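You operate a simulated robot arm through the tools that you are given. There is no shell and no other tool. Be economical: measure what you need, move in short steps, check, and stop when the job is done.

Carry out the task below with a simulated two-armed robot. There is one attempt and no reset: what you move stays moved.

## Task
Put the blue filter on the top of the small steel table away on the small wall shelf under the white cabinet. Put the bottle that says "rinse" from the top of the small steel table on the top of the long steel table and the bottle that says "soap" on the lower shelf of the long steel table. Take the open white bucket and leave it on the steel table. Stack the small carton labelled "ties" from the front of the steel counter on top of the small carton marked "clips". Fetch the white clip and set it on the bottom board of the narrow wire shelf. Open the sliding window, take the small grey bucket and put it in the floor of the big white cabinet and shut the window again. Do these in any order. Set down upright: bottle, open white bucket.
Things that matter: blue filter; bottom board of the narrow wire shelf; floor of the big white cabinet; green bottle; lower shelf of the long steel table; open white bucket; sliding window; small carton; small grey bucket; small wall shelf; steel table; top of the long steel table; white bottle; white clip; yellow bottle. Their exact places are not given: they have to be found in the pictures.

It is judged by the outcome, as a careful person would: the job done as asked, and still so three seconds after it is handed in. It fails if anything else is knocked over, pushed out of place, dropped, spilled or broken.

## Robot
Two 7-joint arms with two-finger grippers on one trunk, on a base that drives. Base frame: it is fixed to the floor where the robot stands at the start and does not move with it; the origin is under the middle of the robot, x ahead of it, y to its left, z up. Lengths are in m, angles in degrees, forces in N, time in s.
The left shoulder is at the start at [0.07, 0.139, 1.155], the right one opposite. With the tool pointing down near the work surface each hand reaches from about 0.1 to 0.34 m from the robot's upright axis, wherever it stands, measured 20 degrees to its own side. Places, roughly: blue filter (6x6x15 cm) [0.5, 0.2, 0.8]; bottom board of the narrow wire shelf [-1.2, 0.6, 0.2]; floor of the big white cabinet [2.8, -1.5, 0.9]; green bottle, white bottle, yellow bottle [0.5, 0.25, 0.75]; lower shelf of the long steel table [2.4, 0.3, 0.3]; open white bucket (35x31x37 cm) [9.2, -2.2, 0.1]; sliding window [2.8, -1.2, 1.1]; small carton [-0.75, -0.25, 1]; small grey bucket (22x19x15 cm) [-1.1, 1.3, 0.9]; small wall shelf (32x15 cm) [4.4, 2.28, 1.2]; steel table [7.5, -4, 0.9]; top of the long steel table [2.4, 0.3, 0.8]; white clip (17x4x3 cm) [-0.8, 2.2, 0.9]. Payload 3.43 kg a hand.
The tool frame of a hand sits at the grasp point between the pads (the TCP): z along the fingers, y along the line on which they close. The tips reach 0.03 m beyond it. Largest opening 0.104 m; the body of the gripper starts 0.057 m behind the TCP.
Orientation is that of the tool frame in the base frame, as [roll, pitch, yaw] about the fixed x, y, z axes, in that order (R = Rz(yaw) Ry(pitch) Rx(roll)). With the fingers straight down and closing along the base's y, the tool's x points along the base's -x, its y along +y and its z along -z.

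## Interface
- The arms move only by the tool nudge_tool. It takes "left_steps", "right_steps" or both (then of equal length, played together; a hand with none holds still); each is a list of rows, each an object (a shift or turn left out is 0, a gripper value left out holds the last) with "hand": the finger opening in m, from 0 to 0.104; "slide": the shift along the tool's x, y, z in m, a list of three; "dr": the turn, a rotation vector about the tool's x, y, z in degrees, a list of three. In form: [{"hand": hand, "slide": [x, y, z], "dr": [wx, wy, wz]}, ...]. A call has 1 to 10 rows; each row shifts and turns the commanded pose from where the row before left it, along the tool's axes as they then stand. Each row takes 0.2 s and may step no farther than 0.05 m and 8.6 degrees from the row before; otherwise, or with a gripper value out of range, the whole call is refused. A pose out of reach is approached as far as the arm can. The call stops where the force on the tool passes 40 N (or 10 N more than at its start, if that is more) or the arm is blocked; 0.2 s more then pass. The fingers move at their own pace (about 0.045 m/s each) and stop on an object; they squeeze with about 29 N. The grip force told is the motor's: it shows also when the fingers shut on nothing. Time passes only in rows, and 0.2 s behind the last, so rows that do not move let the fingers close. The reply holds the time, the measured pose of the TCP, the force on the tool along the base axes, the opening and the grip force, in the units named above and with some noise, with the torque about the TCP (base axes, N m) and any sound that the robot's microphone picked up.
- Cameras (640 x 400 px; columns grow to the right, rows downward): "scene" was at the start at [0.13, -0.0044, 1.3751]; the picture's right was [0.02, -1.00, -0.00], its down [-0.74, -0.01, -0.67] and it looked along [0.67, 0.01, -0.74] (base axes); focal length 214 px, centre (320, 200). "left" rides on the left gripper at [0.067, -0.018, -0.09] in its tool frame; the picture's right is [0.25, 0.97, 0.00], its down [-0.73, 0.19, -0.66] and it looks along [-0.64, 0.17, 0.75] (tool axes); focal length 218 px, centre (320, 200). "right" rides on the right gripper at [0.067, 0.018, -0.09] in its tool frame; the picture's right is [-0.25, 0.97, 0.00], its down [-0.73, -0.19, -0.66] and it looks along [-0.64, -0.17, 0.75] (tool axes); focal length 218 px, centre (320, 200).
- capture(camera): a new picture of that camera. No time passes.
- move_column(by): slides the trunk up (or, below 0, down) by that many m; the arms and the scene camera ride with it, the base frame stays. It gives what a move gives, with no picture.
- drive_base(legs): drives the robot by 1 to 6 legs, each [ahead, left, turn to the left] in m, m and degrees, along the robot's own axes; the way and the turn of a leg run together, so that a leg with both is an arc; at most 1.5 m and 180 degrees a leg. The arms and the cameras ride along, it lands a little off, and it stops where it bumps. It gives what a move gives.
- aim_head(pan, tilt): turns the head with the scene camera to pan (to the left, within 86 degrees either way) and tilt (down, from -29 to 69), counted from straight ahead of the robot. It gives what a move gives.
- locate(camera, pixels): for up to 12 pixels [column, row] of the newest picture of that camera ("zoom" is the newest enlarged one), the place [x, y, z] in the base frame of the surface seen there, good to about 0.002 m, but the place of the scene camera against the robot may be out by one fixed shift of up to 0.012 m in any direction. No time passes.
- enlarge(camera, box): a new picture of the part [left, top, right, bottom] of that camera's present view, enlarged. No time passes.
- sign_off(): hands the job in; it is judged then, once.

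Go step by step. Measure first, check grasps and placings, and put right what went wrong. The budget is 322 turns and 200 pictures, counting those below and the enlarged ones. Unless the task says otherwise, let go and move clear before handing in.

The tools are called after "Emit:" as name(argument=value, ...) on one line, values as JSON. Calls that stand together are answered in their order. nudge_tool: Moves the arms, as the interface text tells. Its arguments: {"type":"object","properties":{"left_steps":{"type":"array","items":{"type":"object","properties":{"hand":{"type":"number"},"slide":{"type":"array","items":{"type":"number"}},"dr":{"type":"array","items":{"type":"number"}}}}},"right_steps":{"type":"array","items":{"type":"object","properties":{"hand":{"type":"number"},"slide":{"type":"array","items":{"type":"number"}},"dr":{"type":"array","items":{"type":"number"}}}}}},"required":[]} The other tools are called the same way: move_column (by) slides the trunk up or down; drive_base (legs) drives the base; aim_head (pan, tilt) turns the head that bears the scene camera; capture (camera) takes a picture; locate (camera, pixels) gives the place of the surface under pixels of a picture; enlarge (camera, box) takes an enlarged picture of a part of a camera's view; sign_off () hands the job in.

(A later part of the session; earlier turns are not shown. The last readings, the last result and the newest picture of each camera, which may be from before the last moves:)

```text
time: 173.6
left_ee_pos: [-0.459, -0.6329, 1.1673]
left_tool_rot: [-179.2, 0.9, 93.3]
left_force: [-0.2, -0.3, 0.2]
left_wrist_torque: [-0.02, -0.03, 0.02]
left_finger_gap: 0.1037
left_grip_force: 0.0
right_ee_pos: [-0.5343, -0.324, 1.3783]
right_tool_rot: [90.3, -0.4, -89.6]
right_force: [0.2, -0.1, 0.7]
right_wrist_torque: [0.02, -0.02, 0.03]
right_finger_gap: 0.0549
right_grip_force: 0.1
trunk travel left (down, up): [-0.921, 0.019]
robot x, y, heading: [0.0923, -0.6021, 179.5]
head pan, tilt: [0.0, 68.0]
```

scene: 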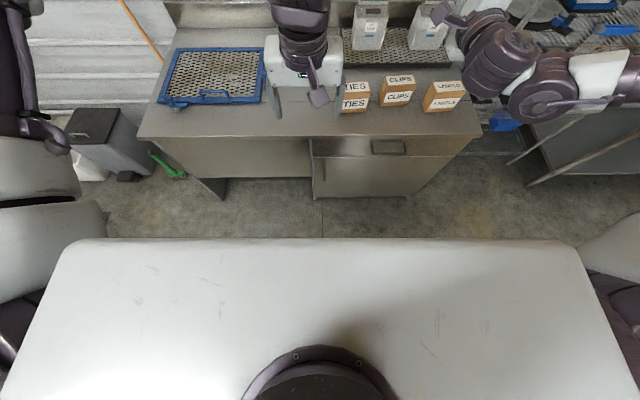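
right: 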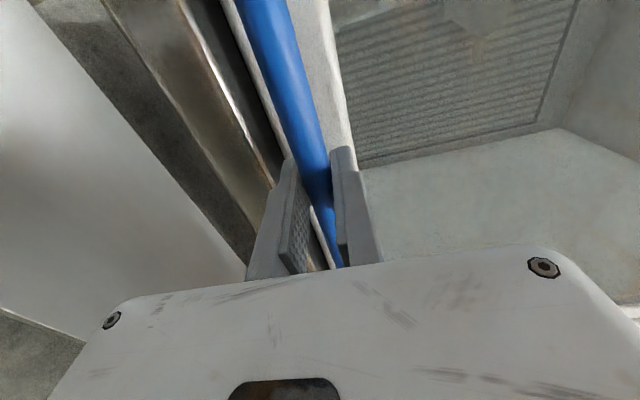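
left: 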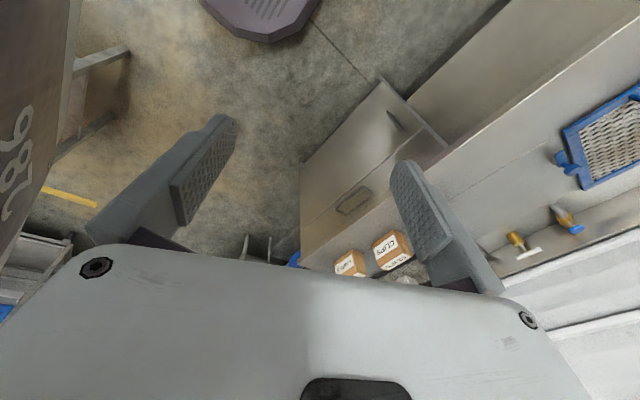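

Works. Drive so the left hand is above TIES; then view.

Emit:
drive_base(legs=[[0.33, -0.175, 0]])

Emit:
aim_head(pan=0, tilt=55)

Emit:
capture(camera="left")

Emit:
capture(camera="scene")

```text
time: 176.0
left_ee_pos: [-0.7841, -0.4651, 1.1699]
left_tool_rot: [-178.9, 0.9, 93.9]
left_force: [0.7, 0.7, 0.0]
left_wrist_torque: [0.0, 0.03, 0.0]
left_finger_gap: 0.1038
left_grip_force: 0.0
right_ee_pos: [-0.8611, -0.1556, 1.3801]
right_tool_rot: [90.0, -0.3, -89.0]
right_force: [0.1, 0.2, -0.3]
right_wrist_torque: [0.01, -0.01, 0.02]
right_finger_gap: 0.0549
right_grip_force: 0.1
trunk travel left (down, up): [-0.921, 0.019]
robot x, y, heading: [-0.2353, -0.4277, -180.1]
head pan, tilt: [0.0, 68.0]
```

```text
time: 176.7
left_ee_pos: [-0.7866, -0.4633, 1.1677]
left_tool_rot: [-179.0, 0.9, 93.8]
left_force: [0.2, -0.3, 0.0]
left_wrist_torque: [0.0, 0.0, 0.01]
left_finger_gap: 0.1041
left_grip_force: 0.1
right_ee_pos: [-0.8639, -0.154, 1.3785]
right_tool_rot: [90.2, -0.4, -88.9]
right_force: [0.2, 0.2, 0.5]
right_wrist_torque: [-0.01, -0.03, 0.01]
right_finger_gap: 0.055
right_grip_force: 0.0
trunk travel left (down, up): [-0.921, 0.019]
robot x, y, heading: [-0.2353, -0.4268, -179.9]
head pan, tilt: [0.0, 55.0]
```

```text
121 pictures are left
```

left: 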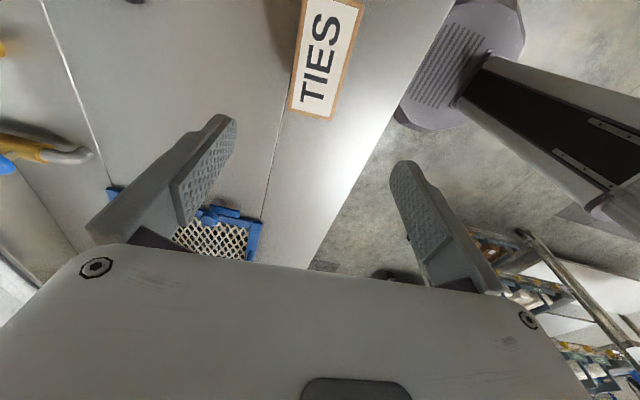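

```text
120 pictures are left
```

scene: 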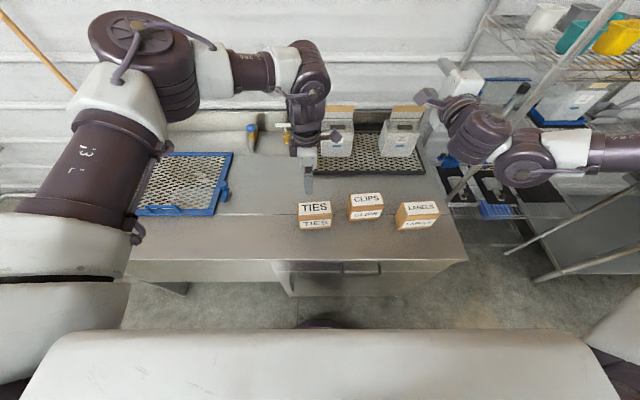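

Emit:
locate(camera="left", pixels=[[291, 108], [331, 117], [360, 8], [308, 3], [310, 60], [350, 60]])

Emit:
locate(camera="scene", pixels=[[300, 202], [331, 201], [299, 219], [332, 217], [349, 195], [380, 194], [348, 210], [382, 208]])

```text
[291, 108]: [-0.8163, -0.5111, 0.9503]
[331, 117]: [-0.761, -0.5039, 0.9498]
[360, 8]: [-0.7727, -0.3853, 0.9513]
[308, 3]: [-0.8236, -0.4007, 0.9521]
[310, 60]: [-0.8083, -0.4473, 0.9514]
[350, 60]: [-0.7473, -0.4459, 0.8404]
```

```text
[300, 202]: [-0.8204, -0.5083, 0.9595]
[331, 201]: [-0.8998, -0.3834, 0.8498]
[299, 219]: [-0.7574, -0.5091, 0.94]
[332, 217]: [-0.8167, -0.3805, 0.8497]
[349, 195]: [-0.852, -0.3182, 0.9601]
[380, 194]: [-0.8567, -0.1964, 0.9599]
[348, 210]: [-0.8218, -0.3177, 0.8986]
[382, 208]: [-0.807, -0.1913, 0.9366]
```

Wrist view: TIES top z≈0.951, centre (-0.794,-0.449). Align and lower with trunk, then arm.

Emit:
nudge_tool(left_steps=[{"slide": [0.013, -0.008, 0]}, {"slide": [0, 0, 0]}])

Emit:
move_column(by=-0.18)

Emit:
capture(camera="left")

```text
time: 177.3
left_ee_pos: [-0.7942, -0.4501, 1.1662]
left_tool_rot: [-179.1, 0.9, 94.0]
left_force: [-0.3, -0.2, 0.0]
left_wrist_torque: [0.0, 0.03, -0.01]
left_finger_gap: 0.1041
left_grip_force: 0.2
right_ee_pos: [-0.863, -0.1546, 1.3776]
right_tool_rot: [90.2, -0.4, -89.0]
right_force: [0.2, 0.3, -0.7]
right_wrist_torque: [-0.02, 0.01, 0.0]
right_finger_gap: 0.0552
right_grip_force: 0.0
trunk travel left (down, up): [-0.921, 0.019]
robot x, y, heading: [-0.2376, -0.43, -180.0]
head pan, tilt: [0.0, 55.0]
```

```text
time: 179.3
left_ee_pos: [-0.7963, -0.4505, 0.9884]
left_tool_rot: [-179.0, 0.8, 93.8]
left_force: [-0.2, 0.4, 0.2]
left_wrist_torque: [0.03, -0.01, -0.02]
left_finger_gap: 0.1037
left_grip_force: 0.2
right_ee_pos: [-0.8632, -0.1533, 1.1996]
right_tool_rot: [90.2, -0.5, -89.1]
right_force: [0.6, -1.1, -0.5]
right_wrist_torque: [0.0, 0.02, -0.02]
right_finger_gap: 0.0551
right_grip_force: 0.1
trunk travel left (down, up): [-0.741, 0.199]
robot x, y, heading: [-0.2354, -0.4253, -179.8]
head pan, tilt: [0.0, 55.0]
```

```text
119 pictures are left
```

left: 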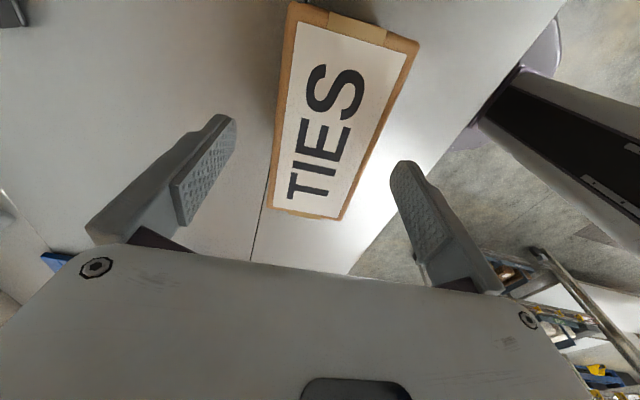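

Centred. Lower and grip.

Emit:
nudge_tool(left_steps=[{"slide": [0, 0, 0.035]}, {"slide": [0, 0, 0.033]}, {"hand": 0.07}, {"hand": 0.04}, {"hand": 0.0}, {"hand": 0.0}, {"hand": 0.0}])

Emit:
move_column(by=0.17)

Emit:
capture(camera="left")

Emit:
capture(camera="scene")

```text
time: 180.9
left_ee_pos: [-0.7965, -0.452, 0.9189]
left_tool_rot: [-179.1, 0.9, 93.9]
left_force: [0.6, 0.0, 0.7]
left_wrist_torque: [-0.09, -0.19, 0.03]
left_finger_gap: 0.0677
left_grip_force: 29.7
right_ee_pos: [-0.8639, -0.154, 1.1991]
right_tool_rot: [90.2, -0.4, -89.0]
right_force: [0.1, -0.4, -0.5]
right_wrist_torque: [-0.01, 0.04, -0.01]
right_finger_gap: 0.0551
right_grip_force: 0.1
trunk travel left (down, up): [-0.741, 0.199]
robot x, y, heading: [-0.2396, -0.4277, -180.0]
head pan, tilt: [0.0, 55.0]
```

```text
time: 182.8
left_ee_pos: [-0.7964, -0.4528, 1.0889]
left_tool_rot: [-178.9, 1.0, 93.9]
left_force: [-0.4, -0.6, -3.2]
left_wrist_torque: [-0.01, 0.01, 0.01]
left_finger_gap: 0.0677
left_grip_force: 29.0
right_ee_pos: [-0.8644, -0.154, 1.3678]
right_tool_rot: [90.2, -0.4, -88.9]
right_force: [-0.5, 0.2, -0.4]
right_wrist_torque: [0.02, 0.01, 0.03]
right_finger_gap: 0.055
right_grip_force: 0.1
trunk travel left (down, up): [-0.911, 0.029]
robot x, y, heading: [-0.235, -0.4272, -180.0]
head pan, tilt: [0.0, 55.0]
```

```text
118 pictures are left
```

left: 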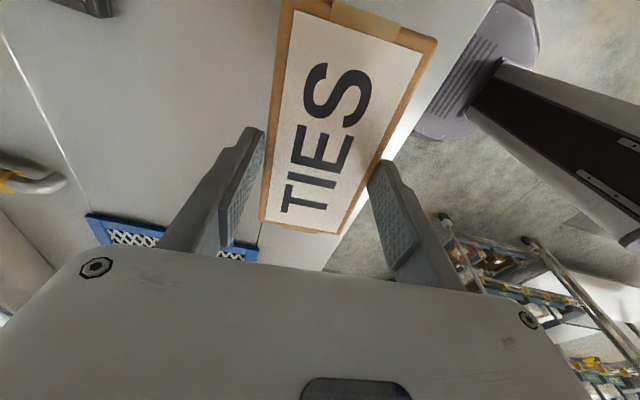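

```text
117 pictures are left
```

scene: 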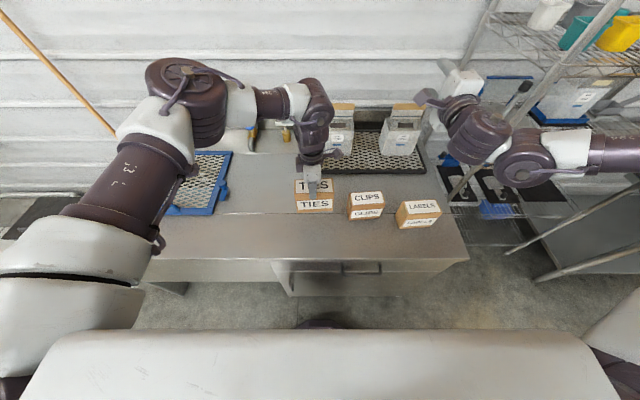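

TIES held and lifted. Check clearance of right arm to the wire shelf before shifting right.

Emit:
locate(camera="scene", pixels=[[570, 70], [520, 135], [600, 45], [480, 185], [455, 195], [520, 165], [460, 85], [620, 165]])

```text
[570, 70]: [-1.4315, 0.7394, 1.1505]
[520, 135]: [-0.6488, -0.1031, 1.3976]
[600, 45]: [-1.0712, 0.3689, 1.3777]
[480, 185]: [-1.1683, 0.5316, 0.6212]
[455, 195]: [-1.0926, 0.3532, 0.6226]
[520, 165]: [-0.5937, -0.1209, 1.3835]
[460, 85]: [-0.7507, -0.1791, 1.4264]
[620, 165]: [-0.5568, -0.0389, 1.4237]
```

Emit:
drive_base(legs=[[0.028, -0.19, 0]])

Emit:
capture(camera="left")

Emit:
capture(camera="scene")

```text
time: 184.4
left_ee_pos: [-0.8241, -0.2686, 1.0894]
left_tool_rot: [-179.0, 0.6, 94.1]
left_force: [-0.5, -1.3, -3.3]
left_wrist_torque: [0.01, 0.0, -0.01]
left_finger_gap: 0.0675
left_grip_force: 29.1
right_ee_pos: [-0.8916, 0.0285, 1.3704]
right_tool_rot: [90.2, -0.3, -88.8]
right_force: [0.1, -0.8, 0.3]
right_wrist_torque: [-0.02, -0.01, -0.05]
right_finger_gap: 0.0548
right_grip_force: 0.0
trunk travel left (down, up): [-0.911, 0.029]
robot x, y, heading: [-0.2638, -0.2385, -179.6]
head pan, tilt: [0.0, 55.0]
```

```text
116 pictures are left
```

left: 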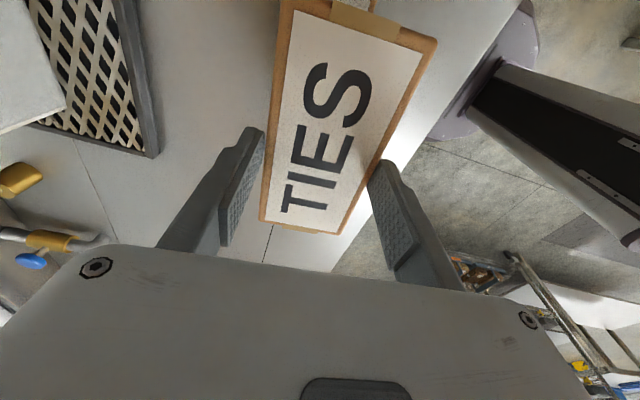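

```text
115 pictures are left
```

scene: 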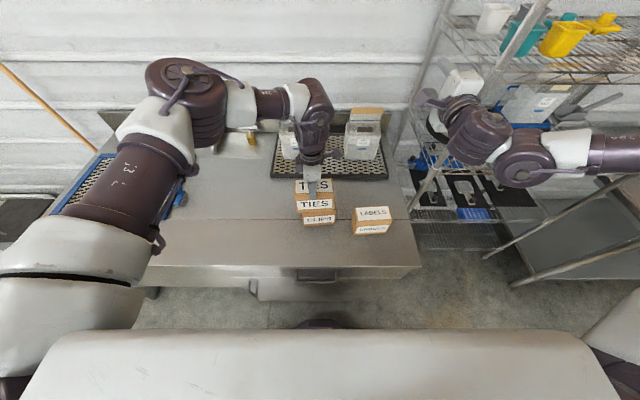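

Emit:
nudge_tool(left_steps=[{"slide": [0.008, 0, 0]}, {"slide": [0, 0, 0]}])

Emit:
enlarge(camera="scene", box=[270, 160, 370, 240])

Emit:
locate(camera="zoom", pixels=[[180, 250], [410, 240], [190, 300], [405, 290], [190, 360], [400, 350], [295, 260]])

```text
time: 185.0
left_ee_pos: [-0.8251, -0.2584, 1.0894]
left_tool_rot: [-179.0, 0.9, 94.1]
left_force: [0.0, 0.1, -2.9]
left_wrist_torque: [0.0, 0.03, 0.0]
left_finger_gap: 0.0676
left_grip_force: 28.7
right_ee_pos: [-0.8928, 0.0312, 1.369]
right_tool_rot: [90.1, -0.3, -88.7]
right_force: [0.7, -0.4, 0.0]
right_wrist_torque: [-0.01, -0.01, -0.04]
right_finger_gap: 0.0551
right_grip_force: 0.0
trunk travel left (down, up): [-0.911, 0.029]
robot x, y, heading: [-0.263, -0.2386, -179.9]
head pan, tilt: [0.0, 55.0]
```

```text
5.00 times, centred on (320, 200) of scene
```

zoom: 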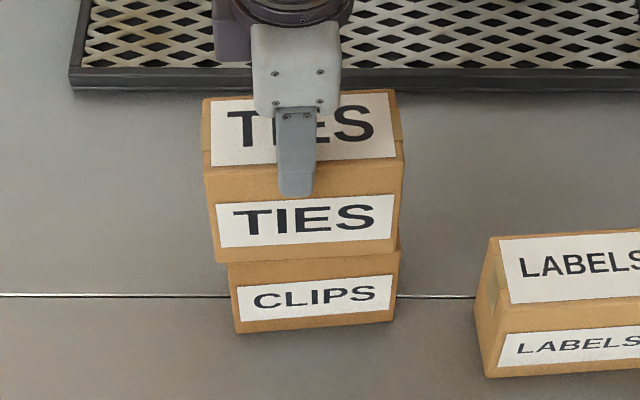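

```text
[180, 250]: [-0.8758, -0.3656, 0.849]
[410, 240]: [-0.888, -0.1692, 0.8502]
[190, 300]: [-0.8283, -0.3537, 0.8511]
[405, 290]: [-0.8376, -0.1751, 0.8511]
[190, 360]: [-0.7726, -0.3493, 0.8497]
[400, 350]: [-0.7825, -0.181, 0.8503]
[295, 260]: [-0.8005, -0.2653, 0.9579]
```

Emit:
locate(camera="zoom", pixels=[[214, 250], [394, 242], [214, 200], [398, 195], [236, 285], [396, 275], [240, 325], [392, 315]])

```text
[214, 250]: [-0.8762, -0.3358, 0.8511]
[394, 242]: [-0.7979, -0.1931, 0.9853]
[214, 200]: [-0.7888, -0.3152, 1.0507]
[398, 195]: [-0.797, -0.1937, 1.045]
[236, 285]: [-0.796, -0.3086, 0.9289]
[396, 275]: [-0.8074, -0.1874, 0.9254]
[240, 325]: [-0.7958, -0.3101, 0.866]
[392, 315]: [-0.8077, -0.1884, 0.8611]
```

Shift 8 mm forward, 4 mm right, then lower gently.

Emit:
nudge_tool(left_steps=[{"slide": [0.004, -0.008, 0]}, {"slide": [0, 0, 0.025]}, {"slide": [0, 0, 0.02]}, {"slide": [0, 0, 0.005]}, {"slide": [0, 0, 0]}])

Emit:
nudge_tool(left_steps=[{"slide": [0, 0, 0.004]}, {"slide": [0, 0, 0]}])

Emit:
nudge_tool(left_steps=[{"slide": [0, 0, 0.003]}, {"slide": [0, 0, 0]}])

```text
time: 185.7
left_ee_pos: [-0.8346, -0.2533, 1.0711]
left_tool_rot: [-178.4, 0.6, 94.1]
left_force: [6.4, -0.5, 20.4]
left_wrist_torque: [-0.41, -1.44, 0.13]
left_finger_gap: 0.0676
left_grip_force: 28.4
right_ee_pos: [-0.8878, 0.0331, 1.3702]
right_tool_rot: [90.0, -0.3, -88.8]
right_force: [0.0, -0.2, 0.2]
right_wrist_torque: [0.02, 0.01, -0.02]
right_finger_gap: 0.0551
right_grip_force: 0.1
trunk travel left (down, up): [-0.911, 0.029]
robot x, y, heading: [-0.2622, -0.238, -179.8]
head pan, tilt: [0.0, 55.0]
stopped in row 3 (left hand): the force on the tool passed its limit at 71 N (the readings are from after the stop); the commanded pose is now the measured one
```

```text
time: 186.3
left_ee_pos: [-0.8354, -0.2512, 1.0676]
left_tool_rot: [-178.2, 0.5, 94.3]
left_force: [3.5, -2.3, 38.1]
left_wrist_torque: [0.03, -1.05, -0.1]
left_finger_gap: 0.0685
left_grip_force: 29.0
right_ee_pos: [-0.8888, 0.0329, 1.3702]
right_tool_rot: [90.1, -0.3, -88.7]
right_force: [-0.1, 0.7, 0.1]
right_wrist_torque: [0.04, -0.01, 0.0]
right_finger_gap: 0.0548
right_grip_force: 0.1
trunk travel left (down, up): [-0.911, 0.029]
robot x, y, heading: [-0.2669, -0.2367, -180.1]
head pan, tilt: [0.0, 55.0]
```

```text
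time: 186.9
left_ee_pos: [-0.8369, -0.2527, 1.0646]
left_tool_rot: [-178.2, 0.4, 94.3]
left_force: [0.9, -0.1, 37.1]
left_wrist_torque: [0.27, -1.02, 0.1]
left_finger_gap: 0.0679
left_grip_force: 29.4
right_ee_pos: [-0.8874, 0.0326, 1.3704]
right_tool_rot: [90.1, -0.5, -88.8]
right_force: [-0.1, -0.5, -0.7]
right_wrist_torque: [-0.02, 0.03, 0.0]
right_finger_gap: 0.0549
right_grip_force: 0.1
trunk travel left (down, up): [-0.911, 0.029]
robot x, y, heading: [-0.2633, -0.2374, -179.8]
head pan, tilt: [0.0, 55.0]
```

Contact came early; look.

Emit:
enlarge(camera="scene", box=[270, 160, 370, 240])

Emit:
capture(camera="left")

Emit:
capture(camera="right")

```text
5.00 times, centred on (320, 200) of scene
```

zoom: 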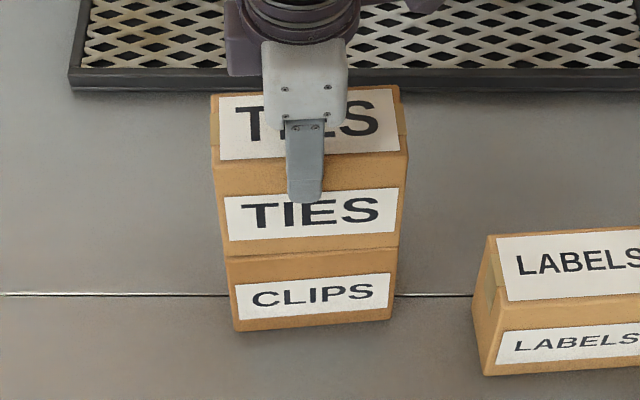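

```text
112 pictures are left
```

left: 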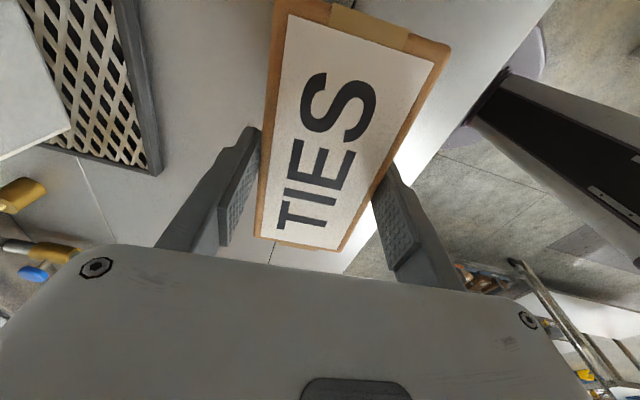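

```text
111 pictures are left
```

right: 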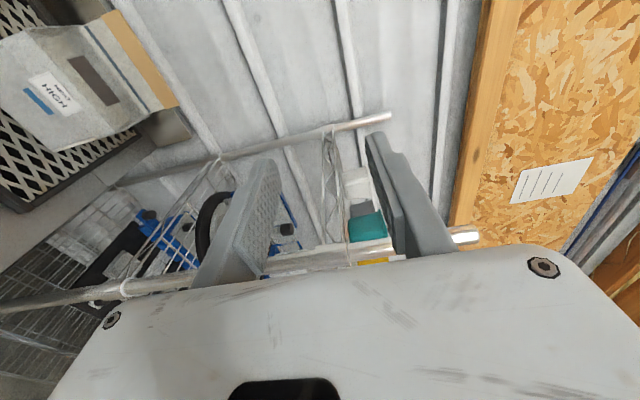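

Emit:
locate(camera="left", pixels=[[310, 150], [350, 120], [340, 215]])

Emit:
locate(camera="zoom", pixels=[[220, 150], [400, 140], [225, 240], [398, 235], [232, 270], [396, 265], [240, 320]])

```text
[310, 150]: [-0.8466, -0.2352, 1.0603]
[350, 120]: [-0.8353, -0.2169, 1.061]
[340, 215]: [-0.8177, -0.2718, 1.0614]
```

```text
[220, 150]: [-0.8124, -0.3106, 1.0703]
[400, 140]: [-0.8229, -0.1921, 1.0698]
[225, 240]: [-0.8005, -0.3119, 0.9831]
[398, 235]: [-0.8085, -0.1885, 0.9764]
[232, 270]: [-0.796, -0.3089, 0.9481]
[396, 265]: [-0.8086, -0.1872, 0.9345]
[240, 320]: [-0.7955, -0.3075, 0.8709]
```

TIES sits flat on CLIPS, aligned (top z 1.061). Ease pressure, release, rise.

Emit:
nudge_tool(left_steps=[{"slide": [0, 0, -0.003]}, {"slide": [0, 0, 0]}, {"hand": 0.08}, {"hand": 0.104}, {"hand": 0.104}, {"hand": 0.104}, {"slide": [0, 0, -0.04]}, {"slide": [0, 0, -0.04]}, {"slide": [0, 0, -0.04]}])

Emit:
capture(camera="scene")

```text
time: 188.9
left_ee_pos: [-0.8344, -0.2514, 1.1862]
left_tool_rot: [-178.5, 0.6, 94.2]
left_force: [0.8, -0.6, 0.1]
left_wrist_torque: [-0.01, 0.0, -0.05]
left_finger_gap: 0.1041
left_grip_force: 0.1
right_ee_pos: [-0.8915, 0.0347, 1.3684]
right_tool_rot: [90.2, -0.3, -88.8]
right_force: [0.3, -0.7, -0.7]
right_wrist_torque: [-0.01, 0.01, 0.0]
right_finger_gap: 0.0551
right_grip_force: 0.0
trunk travel left (down, up): [-0.911, 0.029]
robot x, y, heading: [-0.2598, -0.2367, -179.6]
head pan, tilt: [0.0, 55.0]
```

```text
110 pictures are left
```

scene: 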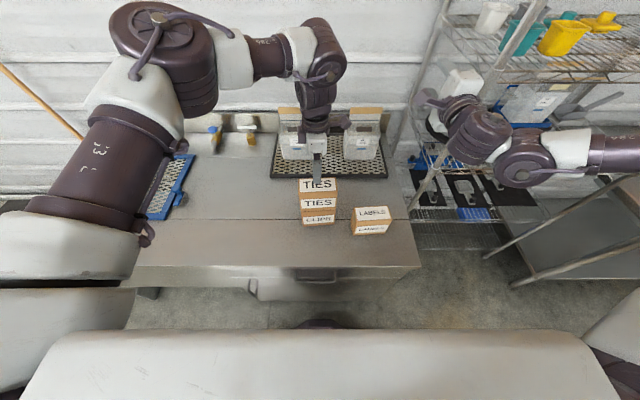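

Stack done. Back off and move toward the work table on the right (grey bucket, clip).

Emit:
drive_base(legs=[[-0.3, 0, 0], [0, -1.4, 0], [0, -0.3, 0]])

Emit:
aim_head(pan=0, tilt=30)

Emit:
capture(camera="scene")

```text
time: 199.1
left_ee_pos: [-0.5197, 1.4416, 1.1849]
left_tool_rot: [-178.5, 0.5, 93.0]
left_force: [-0.2, 0.5, 0.1]
left_wrist_torque: [0.04, -0.02, -0.01]
left_finger_gap: 0.1039
left_grip_force: 0.1
right_ee_pos: [-0.5735, 1.7286, 1.3698]
right_tool_rot: [90.2, -0.2, -89.9]
right_force: [-0.7, -0.8, -0.8]
right_wrist_torque: [-0.01, 0.01, -0.01]
right_finger_gap: 0.055
right_grip_force: 0.0
trunk travel left (down, up): [-0.911, 0.029]
robot x, y, heading: [0.0512, 1.4491, 178.9]
head pan, tilt: [0.0, 55.0]
```

```text
time: 200.0
left_ee_pos: [-0.5212, 1.4453, 1.185]
left_tool_rot: [-178.5, 0.5, 93.0]
left_force: [-0.3, 0.5, 0.1]
left_wrist_torque: [-0.02, -0.03, 0.01]
left_finger_gap: 0.1038
left_grip_force: 0.1
right_ee_pos: [-0.5731, 1.731, 1.3676]
right_tool_rot: [90.2, -0.4, -89.9]
right_force: [0.0, 0.1, -0.3]
right_wrist_torque: [-0.01, -0.02, 0.01]
right_finger_gap: 0.0549
right_grip_force: 0.1
trunk travel left (down, up): [-0.911, 0.029]
robot x, y, heading: [0.0537, 1.4472, 179.2]
head pan, tilt: [0.0, 30.0]
```

```text
109 pictures are left
```

scene: 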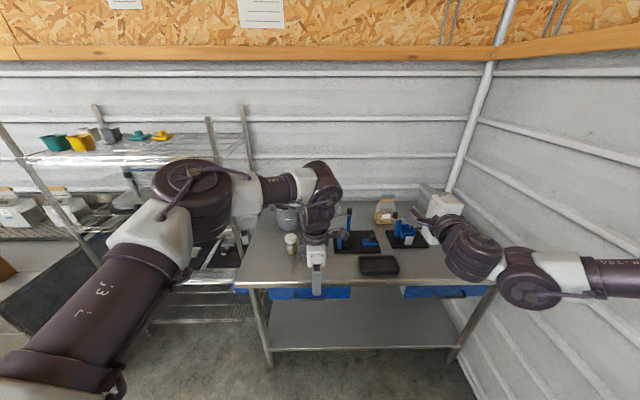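

Emit:
enlarge(camera="scene", box=[230, 180, 510, 300])

Emit:
locate(camera="scene", pixels=[[432, 233], [428, 238], [436, 243], [285, 215], [290, 243], [245, 285], [488, 285], [380, 265], [270, 225], [230, 290]])

```text
2.29 times, centred on (370, 240) of scene
```

zoom: 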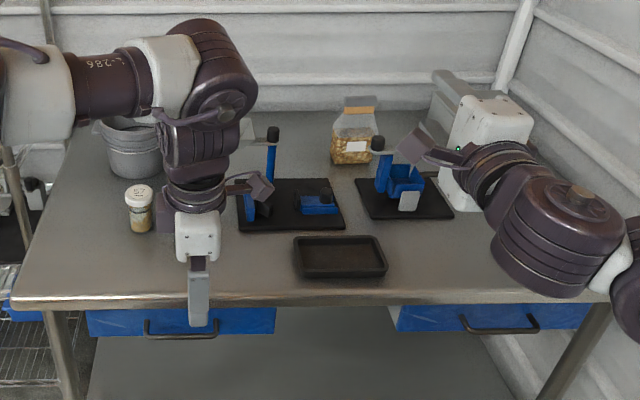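

```text
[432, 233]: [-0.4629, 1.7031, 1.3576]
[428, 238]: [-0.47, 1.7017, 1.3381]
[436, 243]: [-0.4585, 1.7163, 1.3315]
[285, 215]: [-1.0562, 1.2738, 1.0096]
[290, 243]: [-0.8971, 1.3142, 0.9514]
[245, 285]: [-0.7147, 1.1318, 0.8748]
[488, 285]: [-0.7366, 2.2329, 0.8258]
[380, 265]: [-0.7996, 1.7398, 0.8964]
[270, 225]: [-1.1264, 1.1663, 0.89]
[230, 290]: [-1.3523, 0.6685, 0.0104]
```

The clip is hidden behind my right arm. Check arm extents and pitch the right tool down (mirrored to the left).

Emit:
locate(camera="scene", pixels=[[190, 200], [160, 195], [110, 300], [600, 275], [530, 300], [600, 150], [470, 130]])

Emit:
nudge_tool(right_steps=[{"dr": [8.5, 0, 0]}, {"dr": [8.5, 0, 0]}, {"dr": [8.5, 0, 0]}, {"dr": [8.5, 0, 0]}, {"dr": [8.5, 0, 0]}])

Emit:
nudge_tool(right_steps=[{"dr": [8.5, 0, 0]}, {"dr": [8.5, 0, 0]}, {"dr": [8.5, 0, 0]}, {"dr": [8.5, 0, 0]}, {"dr": [8.5, 0, 0]}, {"dr": [5, 0, 0], "hand": 0.104}])

Emit:
capture(camera="scene")

Emit:
capture(camera="right")

```text
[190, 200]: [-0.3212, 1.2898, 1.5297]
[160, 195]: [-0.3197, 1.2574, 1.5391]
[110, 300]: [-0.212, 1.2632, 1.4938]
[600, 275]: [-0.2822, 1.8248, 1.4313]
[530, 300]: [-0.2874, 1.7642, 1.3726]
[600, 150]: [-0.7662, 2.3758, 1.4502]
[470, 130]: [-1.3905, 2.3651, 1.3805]
```

```text
time: 201.2
left_ee_pos: [-0.5206, 1.4438, 1.1854]
left_tool_rot: [-178.4, 0.6, 93.1]
left_force: [0.5, -0.9, -0.9]
left_wrist_torque: [-0.04, -0.01, 0.0]
left_finger_gap: 0.1038
left_grip_force: 0.1
right_ee_pos: [-0.5732, 1.7299, 1.37]
right_tool_rot: [90.2, -0.4, -89.9]
right_force: [-0.1, 0.2, 0.1]
right_wrist_torque: [-0.04, 0.01, -0.01]
right_finger_gap: 0.0552
right_grip_force: 0.0
right hand out of reach, approached as far as the arm can: row 1, 2, 3, 4, 5
trunk travel left (down, up): [-0.911, 0.029]
robot x, y, heading: [0.0499, 1.4513, 179.1]
head pan, tilt: [0.0, 30.0]
```

```text
time: 202.6
left_ee_pos: [-0.5208, 1.444, 1.1855]
left_tool_rot: [-178.5, 0.6, 93.1]
left_force: [0.7, 0.2, 0.3]
left_wrist_torque: [0.03, 0.0, -0.01]
left_finger_gap: 0.104
left_grip_force: 0.1
right_ee_pos: [-0.5724, 1.7298, 1.3689]
right_tool_rot: [90.2, -0.4, -89.9]
right_force: [0.8, 0.1, 0.6]
right_wrist_torque: [-0.01, -0.05, 0.0]
right_finger_gap: 0.0897
right_grip_force: 0.0
right hand out of reach, approached as far as the arm can: row 1, 2, 3, 4, 5, 6
trunk travel left (down, up): [-0.911, 0.029]
robot x, y, heading: [0.0495, 1.4458, 178.9]
head pan, tilt: [0.0, 30.0]
```

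```text
107 pictures are left
```

scene: 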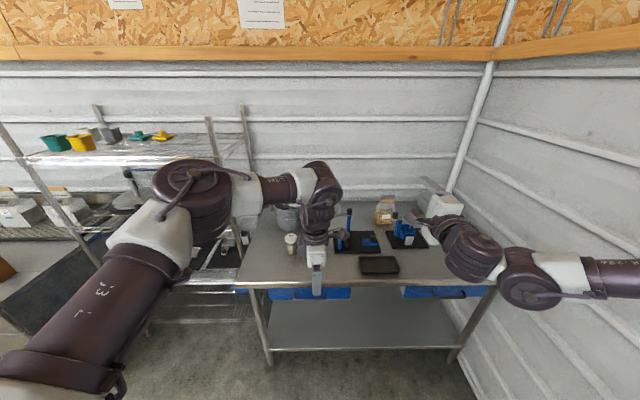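

```text
106 pictures are left
```

right: 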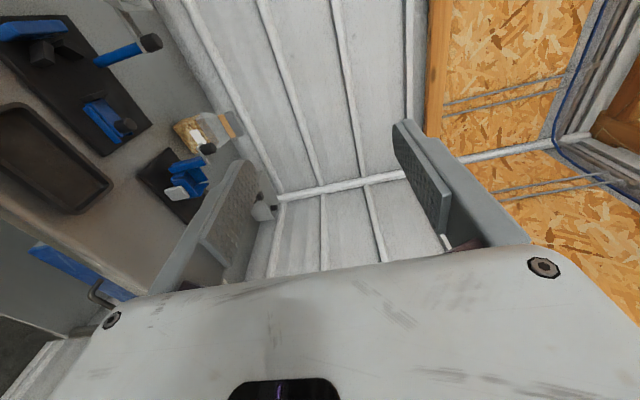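

Unroll the right wrist first.

Emit:
nudge_tool(right_steps=[{"dr": [0, 0, -8.5]}, {"dr": [0, 0, -8.5]}, {"dr": [0, 0, -8.5]}, {"dr": [0, 0, -8.5]}, {"dr": [0, 0, -8.5]}, {"dr": [0, 0, -8.5]}, {"dr": [0, 0, -8.5]}, {"dr": [0, 0, -8.5]}, {"dr": [0, 0, -8.5]}, {"dr": [0, 0, -8.5]}])

Emit:
nudge_tool(right_steps=[{"dr": [0, 8.5, -4]}, {"dr": [0, 8.5, 0]}, {"dr": [0, 8.5, 0]}, {"dr": [0, 8.5, 0]}, {"dr": [0, 8.5, 0]}, {"dr": [0, 8.5, 0]}, {"dr": [0, 8.5, 0]}, {"dr": [0, 8.5, 0]}, {"dr": [0, 8.5, 0]}, {"dr": [0, 8.5, 0]}])

```text
time: 204.8
left_ee_pos: [-0.5215, 1.4444, 1.185]
left_tool_rot: [-178.6, 0.6, 93.0]
left_force: [0.3, -0.5, -0.8]
left_wrist_torque: [-0.01, 0.03, 0.01]
left_finger_gap: 0.1039
left_grip_force: 0.1
right_ee_pos: [-0.5735, 1.7302, 1.3701]
right_tool_rot: [92.4, 84.7, -87.4]
right_force: [0.6, 0.3, 0.6]
right_wrist_torque: [0.0, 0.01, 0.03]
right_finger_gap: 0.1037
right_grip_force: 0.1
trunk travel left (down, up): [-0.911, 0.029]
robot x, y, heading: [0.0529, 1.4454, 179.1]
head pan, tilt: [0.0, 30.0]
```

```text
refused: row 1 steps farther than a row can; nothing moved
```

Emit:
nudge_tool(right_steps=[{"dr": [0, 8.5, 0], "slide": [0, 0, -0.022]}, {"dr": [0, 8.5, 0], "slide": [0.005, 0, -0.022]}, {"dr": [0, 8.5, 0], "slide": [0.008, 0, -0.02]}, {"dr": [0, 8.5, 0], "slide": [0.012, 0, -0.018]}, {"dr": [0, 8.5, 0], "slide": [0.016, 0, -0.015]}, {"dr": [0, 8.5, 0], "slide": [0.018, 0, -0.012]}, {"dr": [0, 8.5, 0], "slide": [0.02, 0, -0.01]}, {"dr": [0, 8.5, 0], "slide": [0.02, 0, -0.006]}, {"dr": [0, 8.5, 0], "slide": [0.02, 0, -0.004]}, {"dr": [0, 8.5, 0], "slide": [0.02, 0, 0]}])

Emit:
capture(camera="scene")

```text
time: 207.0
left_ee_pos: [-0.522, 1.445, 1.1842]
left_tool_rot: [-178.6, 0.6, 93.1]
left_force: [-0.4, -0.2, -0.1]
left_wrist_torque: [0.03, -0.01, 0.03]
left_finger_gap: 0.1038
left_grip_force: 0.1
right_ee_pos: [-0.3623, 1.7275, 1.3348]
right_tool_rot: [174.5, 4.5, -0.3]
right_force: [0.4, -0.5, 0.4]
right_wrist_torque: [0.0, -0.03, -0.01]
right_finger_gap: 0.1041
right_grip_force: 0.0
trunk travel left (down, up): [-0.911, 0.029]
robot x, y, heading: [0.0484, 1.45, 179.0]
head pan, tilt: [0.0, 30.0]
```

```text
105 pictures are left
```

scene: 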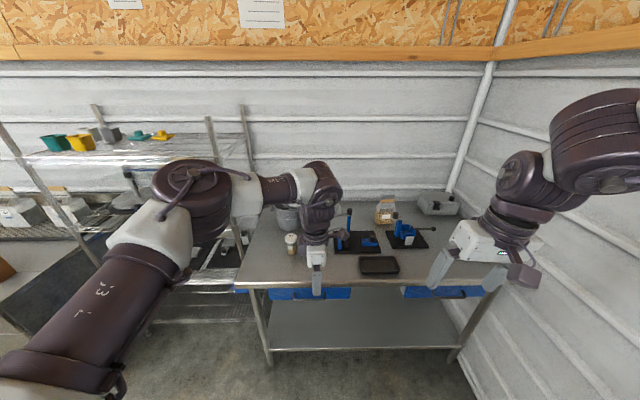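

Emit:
nudge_tool(right_steps=[{"dr": [0, 0, 8.5]}, {"dr": [0, 0, 8.5]}, {"dr": [0, 0, 8.5]}, {"dr": [0, 0, 8.5]}, {"dr": [0, 0, 8.5]}, {"dr": [0, 0, 8.5]}, {"dr": [0, 0, 8.5]}, {"dr": [0, 0, 8.5]}, {"dr": [0, 0, 8.5]}, {"dr": [0, 0, 8.5]}])

Emit:
capture(camera="right")

Emit:
capture(camera="scene")

```text
time: 209.2
left_ee_pos: [-0.5187, 1.4475, 1.1866]
left_tool_rot: [-178.5, 0.7, 93.0]
left_force: [0.4, -0.4, -0.9]
left_wrist_torque: [-0.01, -0.01, -0.02]
left_finger_gap: 0.104
left_grip_force: 0.0
right_ee_pos: [-0.347, 1.8171, 1.3658]
right_tool_rot: [172.7, 1.1, -33.3]
right_force: [-0.2, 0.0, 0.2]
right_wrist_torque: [-0.04, 0.03, 0.01]
right_finger_gap: 0.1042
right_grip_force: 0.1
right hand out of reach, approached as far as the arm can: row 2, 3, 4, 5, 6, 7, 8, 9, 10
trunk travel left (down, up): [-0.911, 0.029]
robot x, y, heading: [0.0506, 1.4447, 179.4]
head pan, tilt: [0.0, 30.0]
```

```text
104 pictures are left
```

right: 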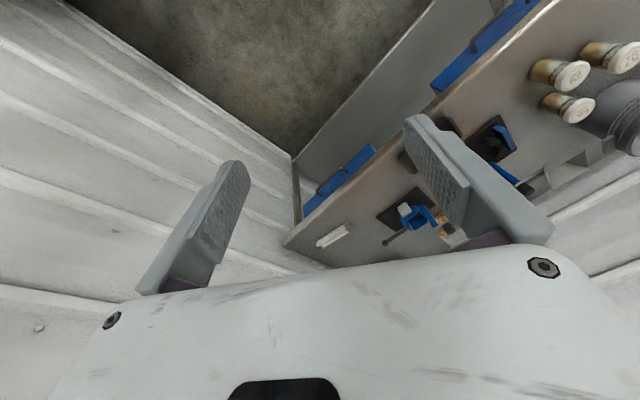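

```text
103 pictures are left
```

scene: 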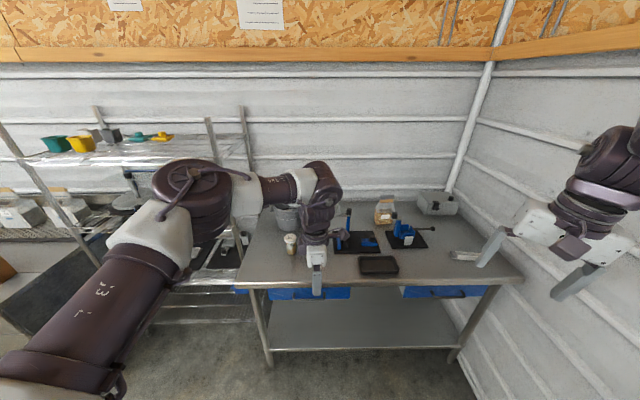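

Clip visible at right-cam (334,236). Measure.

Emit:
locate(camera="right", pixels=[[320, 243], [334, 236], [347, 229], [300, 250], [400, 170]])

Emit:
enlarge(camera="scene", box=[420, 180, 540, 280])

Emit:
locate(camera="scene", pixels=[[455, 254], [465, 255], [475, 256], [514, 278], [440, 203]])

```text
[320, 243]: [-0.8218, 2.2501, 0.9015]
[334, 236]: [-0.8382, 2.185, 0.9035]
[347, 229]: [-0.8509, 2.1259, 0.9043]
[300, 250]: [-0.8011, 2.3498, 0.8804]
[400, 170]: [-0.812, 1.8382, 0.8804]
```

```text
4.00 times, centred on (480, 230) of scene
```

zoom: 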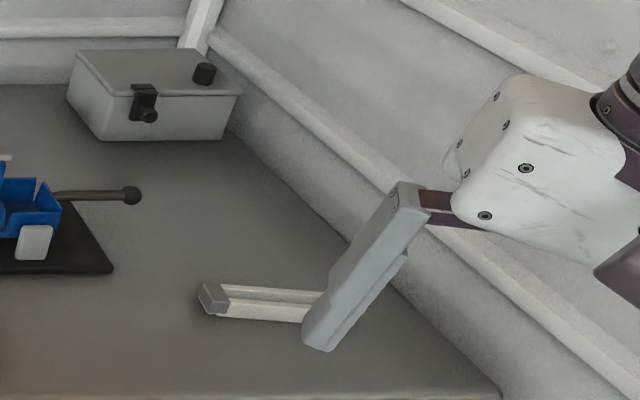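

```text
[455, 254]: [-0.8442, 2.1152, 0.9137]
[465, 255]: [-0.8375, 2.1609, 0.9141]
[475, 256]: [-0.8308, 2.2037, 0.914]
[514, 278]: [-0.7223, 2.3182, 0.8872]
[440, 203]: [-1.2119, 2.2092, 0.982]
```

Clip centre ≈(-0.838,2.183), top z 0.904, nearly along y; wall at y≈2.37. I'll use the right hand near centre line; shift left hand aside, bring right inwards.

Emit:
nudge_tool(left_steps=[{"slide": [-0.04, 0, 0]}, {"slide": [-0.04, 0, 0]}, {"slide": [-0.04, 0, 0]}, {"slide": [-0.04, 0, 0]}, {"slide": [0, 0, 0]}, {"slide": [0, 0, 0]}, {"slide": [0, 0, 0]}], right_steps=[{"slide": [0.005, 0.035, 0], "dr": [0, 0, -8.5]}, {"slide": [0, 0.038, 0], "dr": [0, 0, -8.5]}, {"slide": [-0.005, 0.04, 0], "dr": [0, 0, -8.5]}, {"slide": [-0.01, 0.04, 0], "dr": [0, 0, -8.3]}, {"slide": [-0.01, 0.04, 0]}, {"slide": [-0.01, 0.04, 0]}, {"slide": [-0.01, 0.04, 0]}])

Emit:
nudge_tool(right_steps=[{"dr": [0, 0, 8.5]}, {"dr": [0, 0, 8.5]}, {"dr": [0, 0, 8.5]}, {"dr": [0, 0, 8.5]}, {"dr": [0, 0, 8.5]}, {"dr": [0, 0, 8.5]}, {"dr": [0, 0, 8.5]}, {"dr": [0, 0, 8.5]}, {"dr": [0, 0, 8.5]}, {"dr": [0, 0, 8.5]}])

Emit:
capture(camera="scene")

```text
time: 210.8
left_ee_pos: [-0.5102, 1.2833, 1.1859]
left_tool_rot: [-178.4, 0.6, 93.0]
left_force: [0.6, -0.3, 0.6]
left_wrist_torque: [0.02, 0.01, -0.01]
left_finger_gap: 0.1043
left_grip_force: 0.0
right_ee_pos: [-0.4176, 1.6249, 1.3894]
right_tool_rot: [174.6, 5.0, 0.5]
right_force: [-0.4, -0.6, 0.5]
right_wrist_torque: [0.01, 0.01, 0.05]
right_finger_gap: 0.1041
right_grip_force: 0.1
right hand out of reach, approached as far as the arm can: row 6, 7
trunk travel left (down, up): [-0.911, 0.029]
robot x, y, heading: [0.0479, 1.4499, 179.0]
head pan, tilt: [0.0, 30.0]
```

```text
time: 213.0
left_ee_pos: [-0.5131, 1.2855, 1.1859]
left_tool_rot: [-178.7, 0.7, 93.2]
left_force: [0.1, 0.8, -0.1]
left_wrist_torque: [0.0, 0.03, -0.02]
left_finger_gap: 0.1037
left_grip_force: 0.0
right_ee_pos: [-0.4478, 1.8979, 1.4454]
right_tool_rot: [173.7, -4.3, -75.3]
right_force: [0.2, -0.2, -0.4]
right_wrist_torque: [0.0, 0.01, -0.01]
right_finger_gap: 0.1039
right_grip_force: 0.1
right hand out of reach, approached as far as the arm can: row 2, 3, 4, 5, 6, 7, 8, 9, 10
trunk travel left (down, up): [-0.911, 0.029]
robot x, y, heading: [0.0512, 1.4489, 179.0]
head pan, tilt: [0.0, 30.0]
```

```text
101 pictures are left
```

scene: 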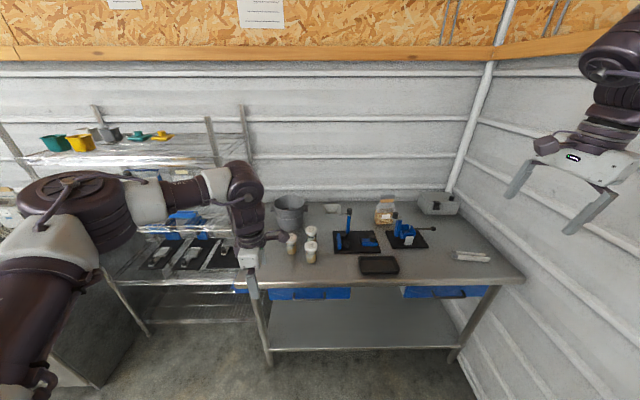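

Emit:
nudge_tool(right_steps=[{"slide": [0.04, 0, 0], "dr": [0, 0, 4]}, {"slide": [0.04, 0, 0], "dr": [0, 0, 4]}, {"slide": [0.04, 0, 0], "dr": [0, 0, 4]}, {"slide": [0.04, 0, 0]}, {"slide": [0.04, 0, 0]}, {"slide": [0, 0, 0.04]}, {"slide": [0, 0, 0.04]}, {"slide": [0, 0, 0.04]}])

Emit:
capture(camera="scene")

```text
time: 214.8
left_ee_pos: [-0.5129, 1.2848, 1.1862]
left_tool_rot: [-178.6, 0.6, 93.0]
left_force: [-0.1, -0.2, -0.1]
left_wrist_torque: [-0.02, -0.02, -0.01]
left_finger_gap: 0.1041
left_grip_force: 0.1
right_ee_pos: [-0.4796, 1.9757, 1.3281]
right_tool_rot: [174.9, -5.3, -87.5]
right_force: [0.6, 0.2, 0.6]
right_wrist_torque: [0.0, -0.02, 0.03]
right_finger_gap: 0.104
right_grip_force: 0.1
right hand out of reach, approached as far as the arm can: row 1, 2, 3, 4, 5, 6, 7, 8
trunk travel left (down, up): [-0.911, 0.029]
robot x, y, heading: [0.0516, 1.4476, 179.1]
head pan, tilt: [0.0, 30.0]
```

```text
100 pictures are left
```

scene: 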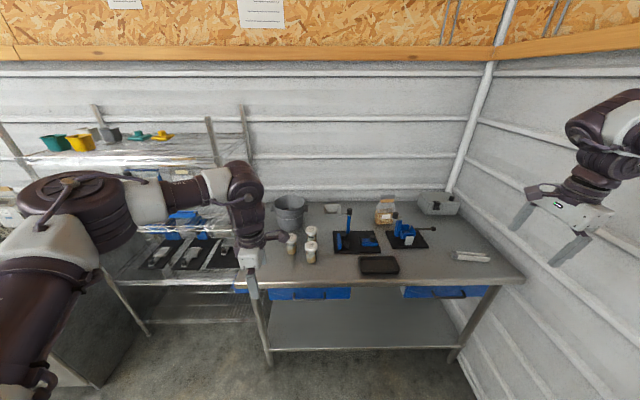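

This pose is usable: hand at lateral 0.53 right, closing along x. Check arm clearance to wall.

Emit:
locate(camera="scene", pixels=[[610, 100], [635, 105], [600, 150], [560, 215], [605, 215], [540, 60]])

Emit:
aim_head(pan=-45, tilt=30)

Emit:
capture(camera="scene")

```text
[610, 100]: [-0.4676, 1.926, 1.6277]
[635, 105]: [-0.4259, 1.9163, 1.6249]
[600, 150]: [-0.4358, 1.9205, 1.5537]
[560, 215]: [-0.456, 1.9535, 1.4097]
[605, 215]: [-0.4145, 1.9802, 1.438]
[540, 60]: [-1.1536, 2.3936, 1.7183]
```

```text
time: 215.9
left_ee_pos: [-0.5145, 1.2842, 1.1855]
left_tool_rot: [-178.6, 0.7, 93.0]
left_force: [-0.3, -0.3, -0.2]
left_wrist_torque: [0.0, 0.0, -0.02]
left_finger_gap: 0.104
left_grip_force: 0.1
right_ee_pos: [-0.4784, 1.9745, 1.3296]
right_tool_rot: [174.9, -5.4, -87.4]
right_force: [-1.0, 0.0, 0.1]
right_wrist_torque: [-0.05, -0.01, 0.04]
right_finger_gap: 0.104
right_grip_force: 0.1
trunk travel left (down, up): [-0.911, 0.029]
robot x, y, heading: [0.0516, 1.4449, 179.1]
head pan, tilt: [-45.0, 30.0]
```

```text
99 pictures are left
```

scene: 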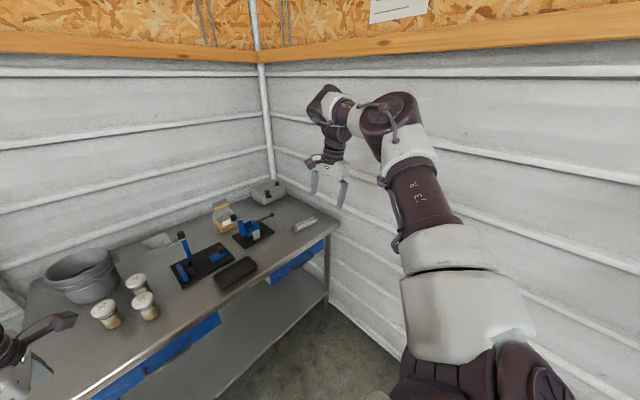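

Arm is clear of the wall. Straighten right tool; retract and raise left hand.

Emit:
nudge_tool(left_steps=[{"slide": [0, 0.04, -0.02]}, {"slide": [0, 0.04, -0.02]}, {"slide": [0, 0.04, -0.02]}, {"slide": [0, 0.02, -0.04]}, {"slide": [0, 0, -0.04]}, {"slide": [0, 0, -0.04]}], right_steps=[{"dr": [4.9, -5.5, 0]}, {"slide": [0, 0, 0.03]}, {"slide": [0, 0, 0.03]}, {"slide": [0, 0, 0.03]}, {"slide": [0, 0, 0.03]}, {"slide": [0, 0, 0.03]}])

Emit:
capture(camera="scene")

```text
time: 217.3
left_ee_pos: [-0.3677, 1.2935, 1.3651]
left_tool_rot: [-178.5, 0.7, 93.1]
left_force: [0.3, 0.2, 0.1]
left_wrist_torque: [-0.05, 0.0, -0.02]
left_finger_gap: 0.1041
left_grip_force: 0.0
right_ee_pos: [-0.4825, 1.9909, 1.2355]
right_tool_rot: [179.8, 0.1, -87.7]
right_force: [0.6, -0.3, 0.0]
right_wrist_torque: [-0.03, 0.03, 0.01]
right_finger_gap: 0.1041
right_grip_force: 0.1
right hand out of reach, approached as far as the arm can: row 2, 3, 4, 5, 6
trunk travel left (down, up): [-0.911, 0.029]
robot x, y, heading: [0.0522, 1.4475, 179.0]
head pan, tilt: [-45.0, 30.0]
```

```text
98 pictures are left
```

scene: 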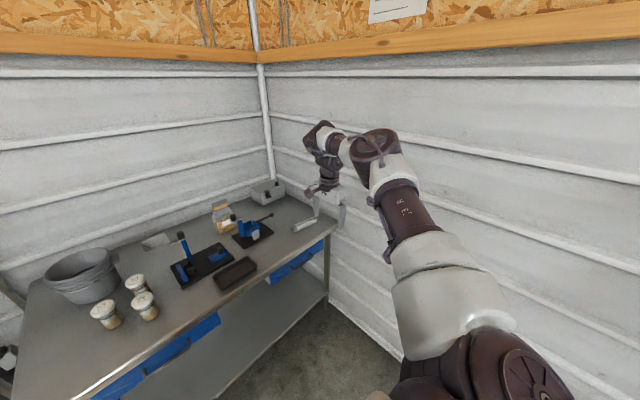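

Drive over the clip.

Emit:
drive_base(legs=[[0.35, -0.19, 0]])

Emit:
move_column(by=-0.2)

Emit:
capture(camera="right")

Emit:
capture(camera="scene")

```text
time: 219.7
left_ee_pos: [-0.706, 1.4861, 1.3656]
left_tool_rot: [-178.4, 0.5, 93.0]
left_force: [-0.3, -1.1, 0.3]
left_wrist_torque: [0.04, 0.04, -0.02]
left_finger_gap: 0.1043
left_grip_force: 0.0
right_ee_pos: [-0.8206, 2.1854, 1.2362]
right_tool_rot: [179.6, 0.2, -87.6]
right_force: [-0.1, -0.6, 0.6]
right_wrist_torque: [0.04, 0.04, -0.02]
right_finger_gap: 0.104
right_grip_force: 0.0
trunk travel left (down, up): [-0.911, 0.029]
robot x, y, heading: [-0.2914, 1.6449, 179.0]
head pan, tilt: [-45.0, 30.0]
```

```text
time: 221.9
left_ee_pos: [-0.7085, 1.4872, 1.1643]
left_tool_rot: [-178.5, 0.5, 93.0]
left_force: [0.1, 0.8, -0.2]
left_wrist_torque: [0.02, 0.0, 0.01]
left_finger_gap: 0.1039
left_grip_force: 0.0
right_ee_pos: [-0.8232, 2.1865, 1.0337]
right_tool_rot: [179.8, 0.2, -87.7]
right_force: [-0.6, 0.2, -1.4]
right_wrist_torque: [-0.03, 0.01, 0.02]
right_finger_gap: 0.1043
right_grip_force: 0.0
trunk travel left (down, up): [-0.711, 0.229]
robot x, y, heading: [-0.2875, 1.6433, 179.0]
head pan, tilt: [-45.0, 30.0]
```

```text
97 pictures are left
```

right: 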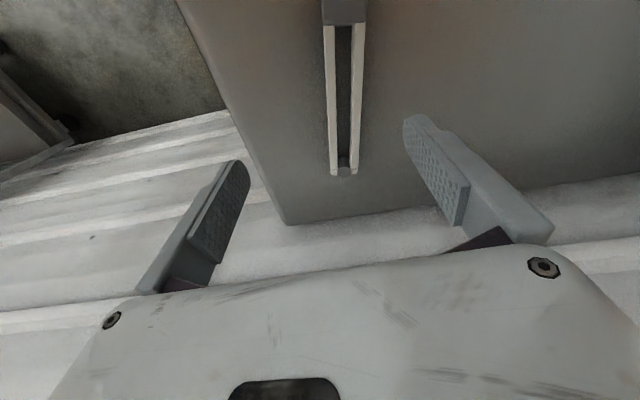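

```text
96 pictures are left
```

scene: 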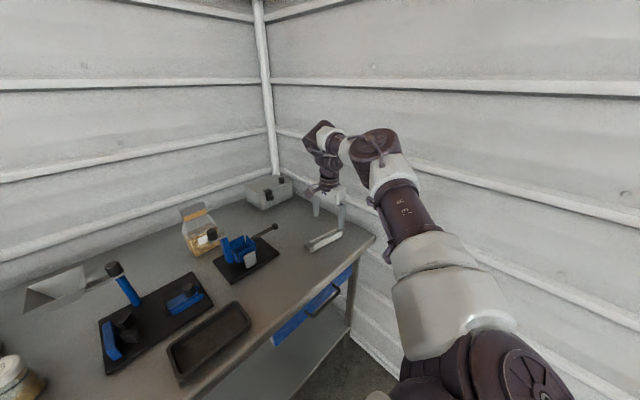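

Emit:
locate(camera="right", pixels=[[334, 165], [354, 165], [344, 172], [329, 60], [359, 60], [344, 5], [290, 150], [365, 15]])

```text
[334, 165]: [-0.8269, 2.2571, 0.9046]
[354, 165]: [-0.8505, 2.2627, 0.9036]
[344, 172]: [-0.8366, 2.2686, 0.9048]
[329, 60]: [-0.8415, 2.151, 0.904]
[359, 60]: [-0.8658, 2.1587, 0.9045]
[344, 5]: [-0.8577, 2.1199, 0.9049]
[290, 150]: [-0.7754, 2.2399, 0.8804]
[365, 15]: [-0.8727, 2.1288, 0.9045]
```

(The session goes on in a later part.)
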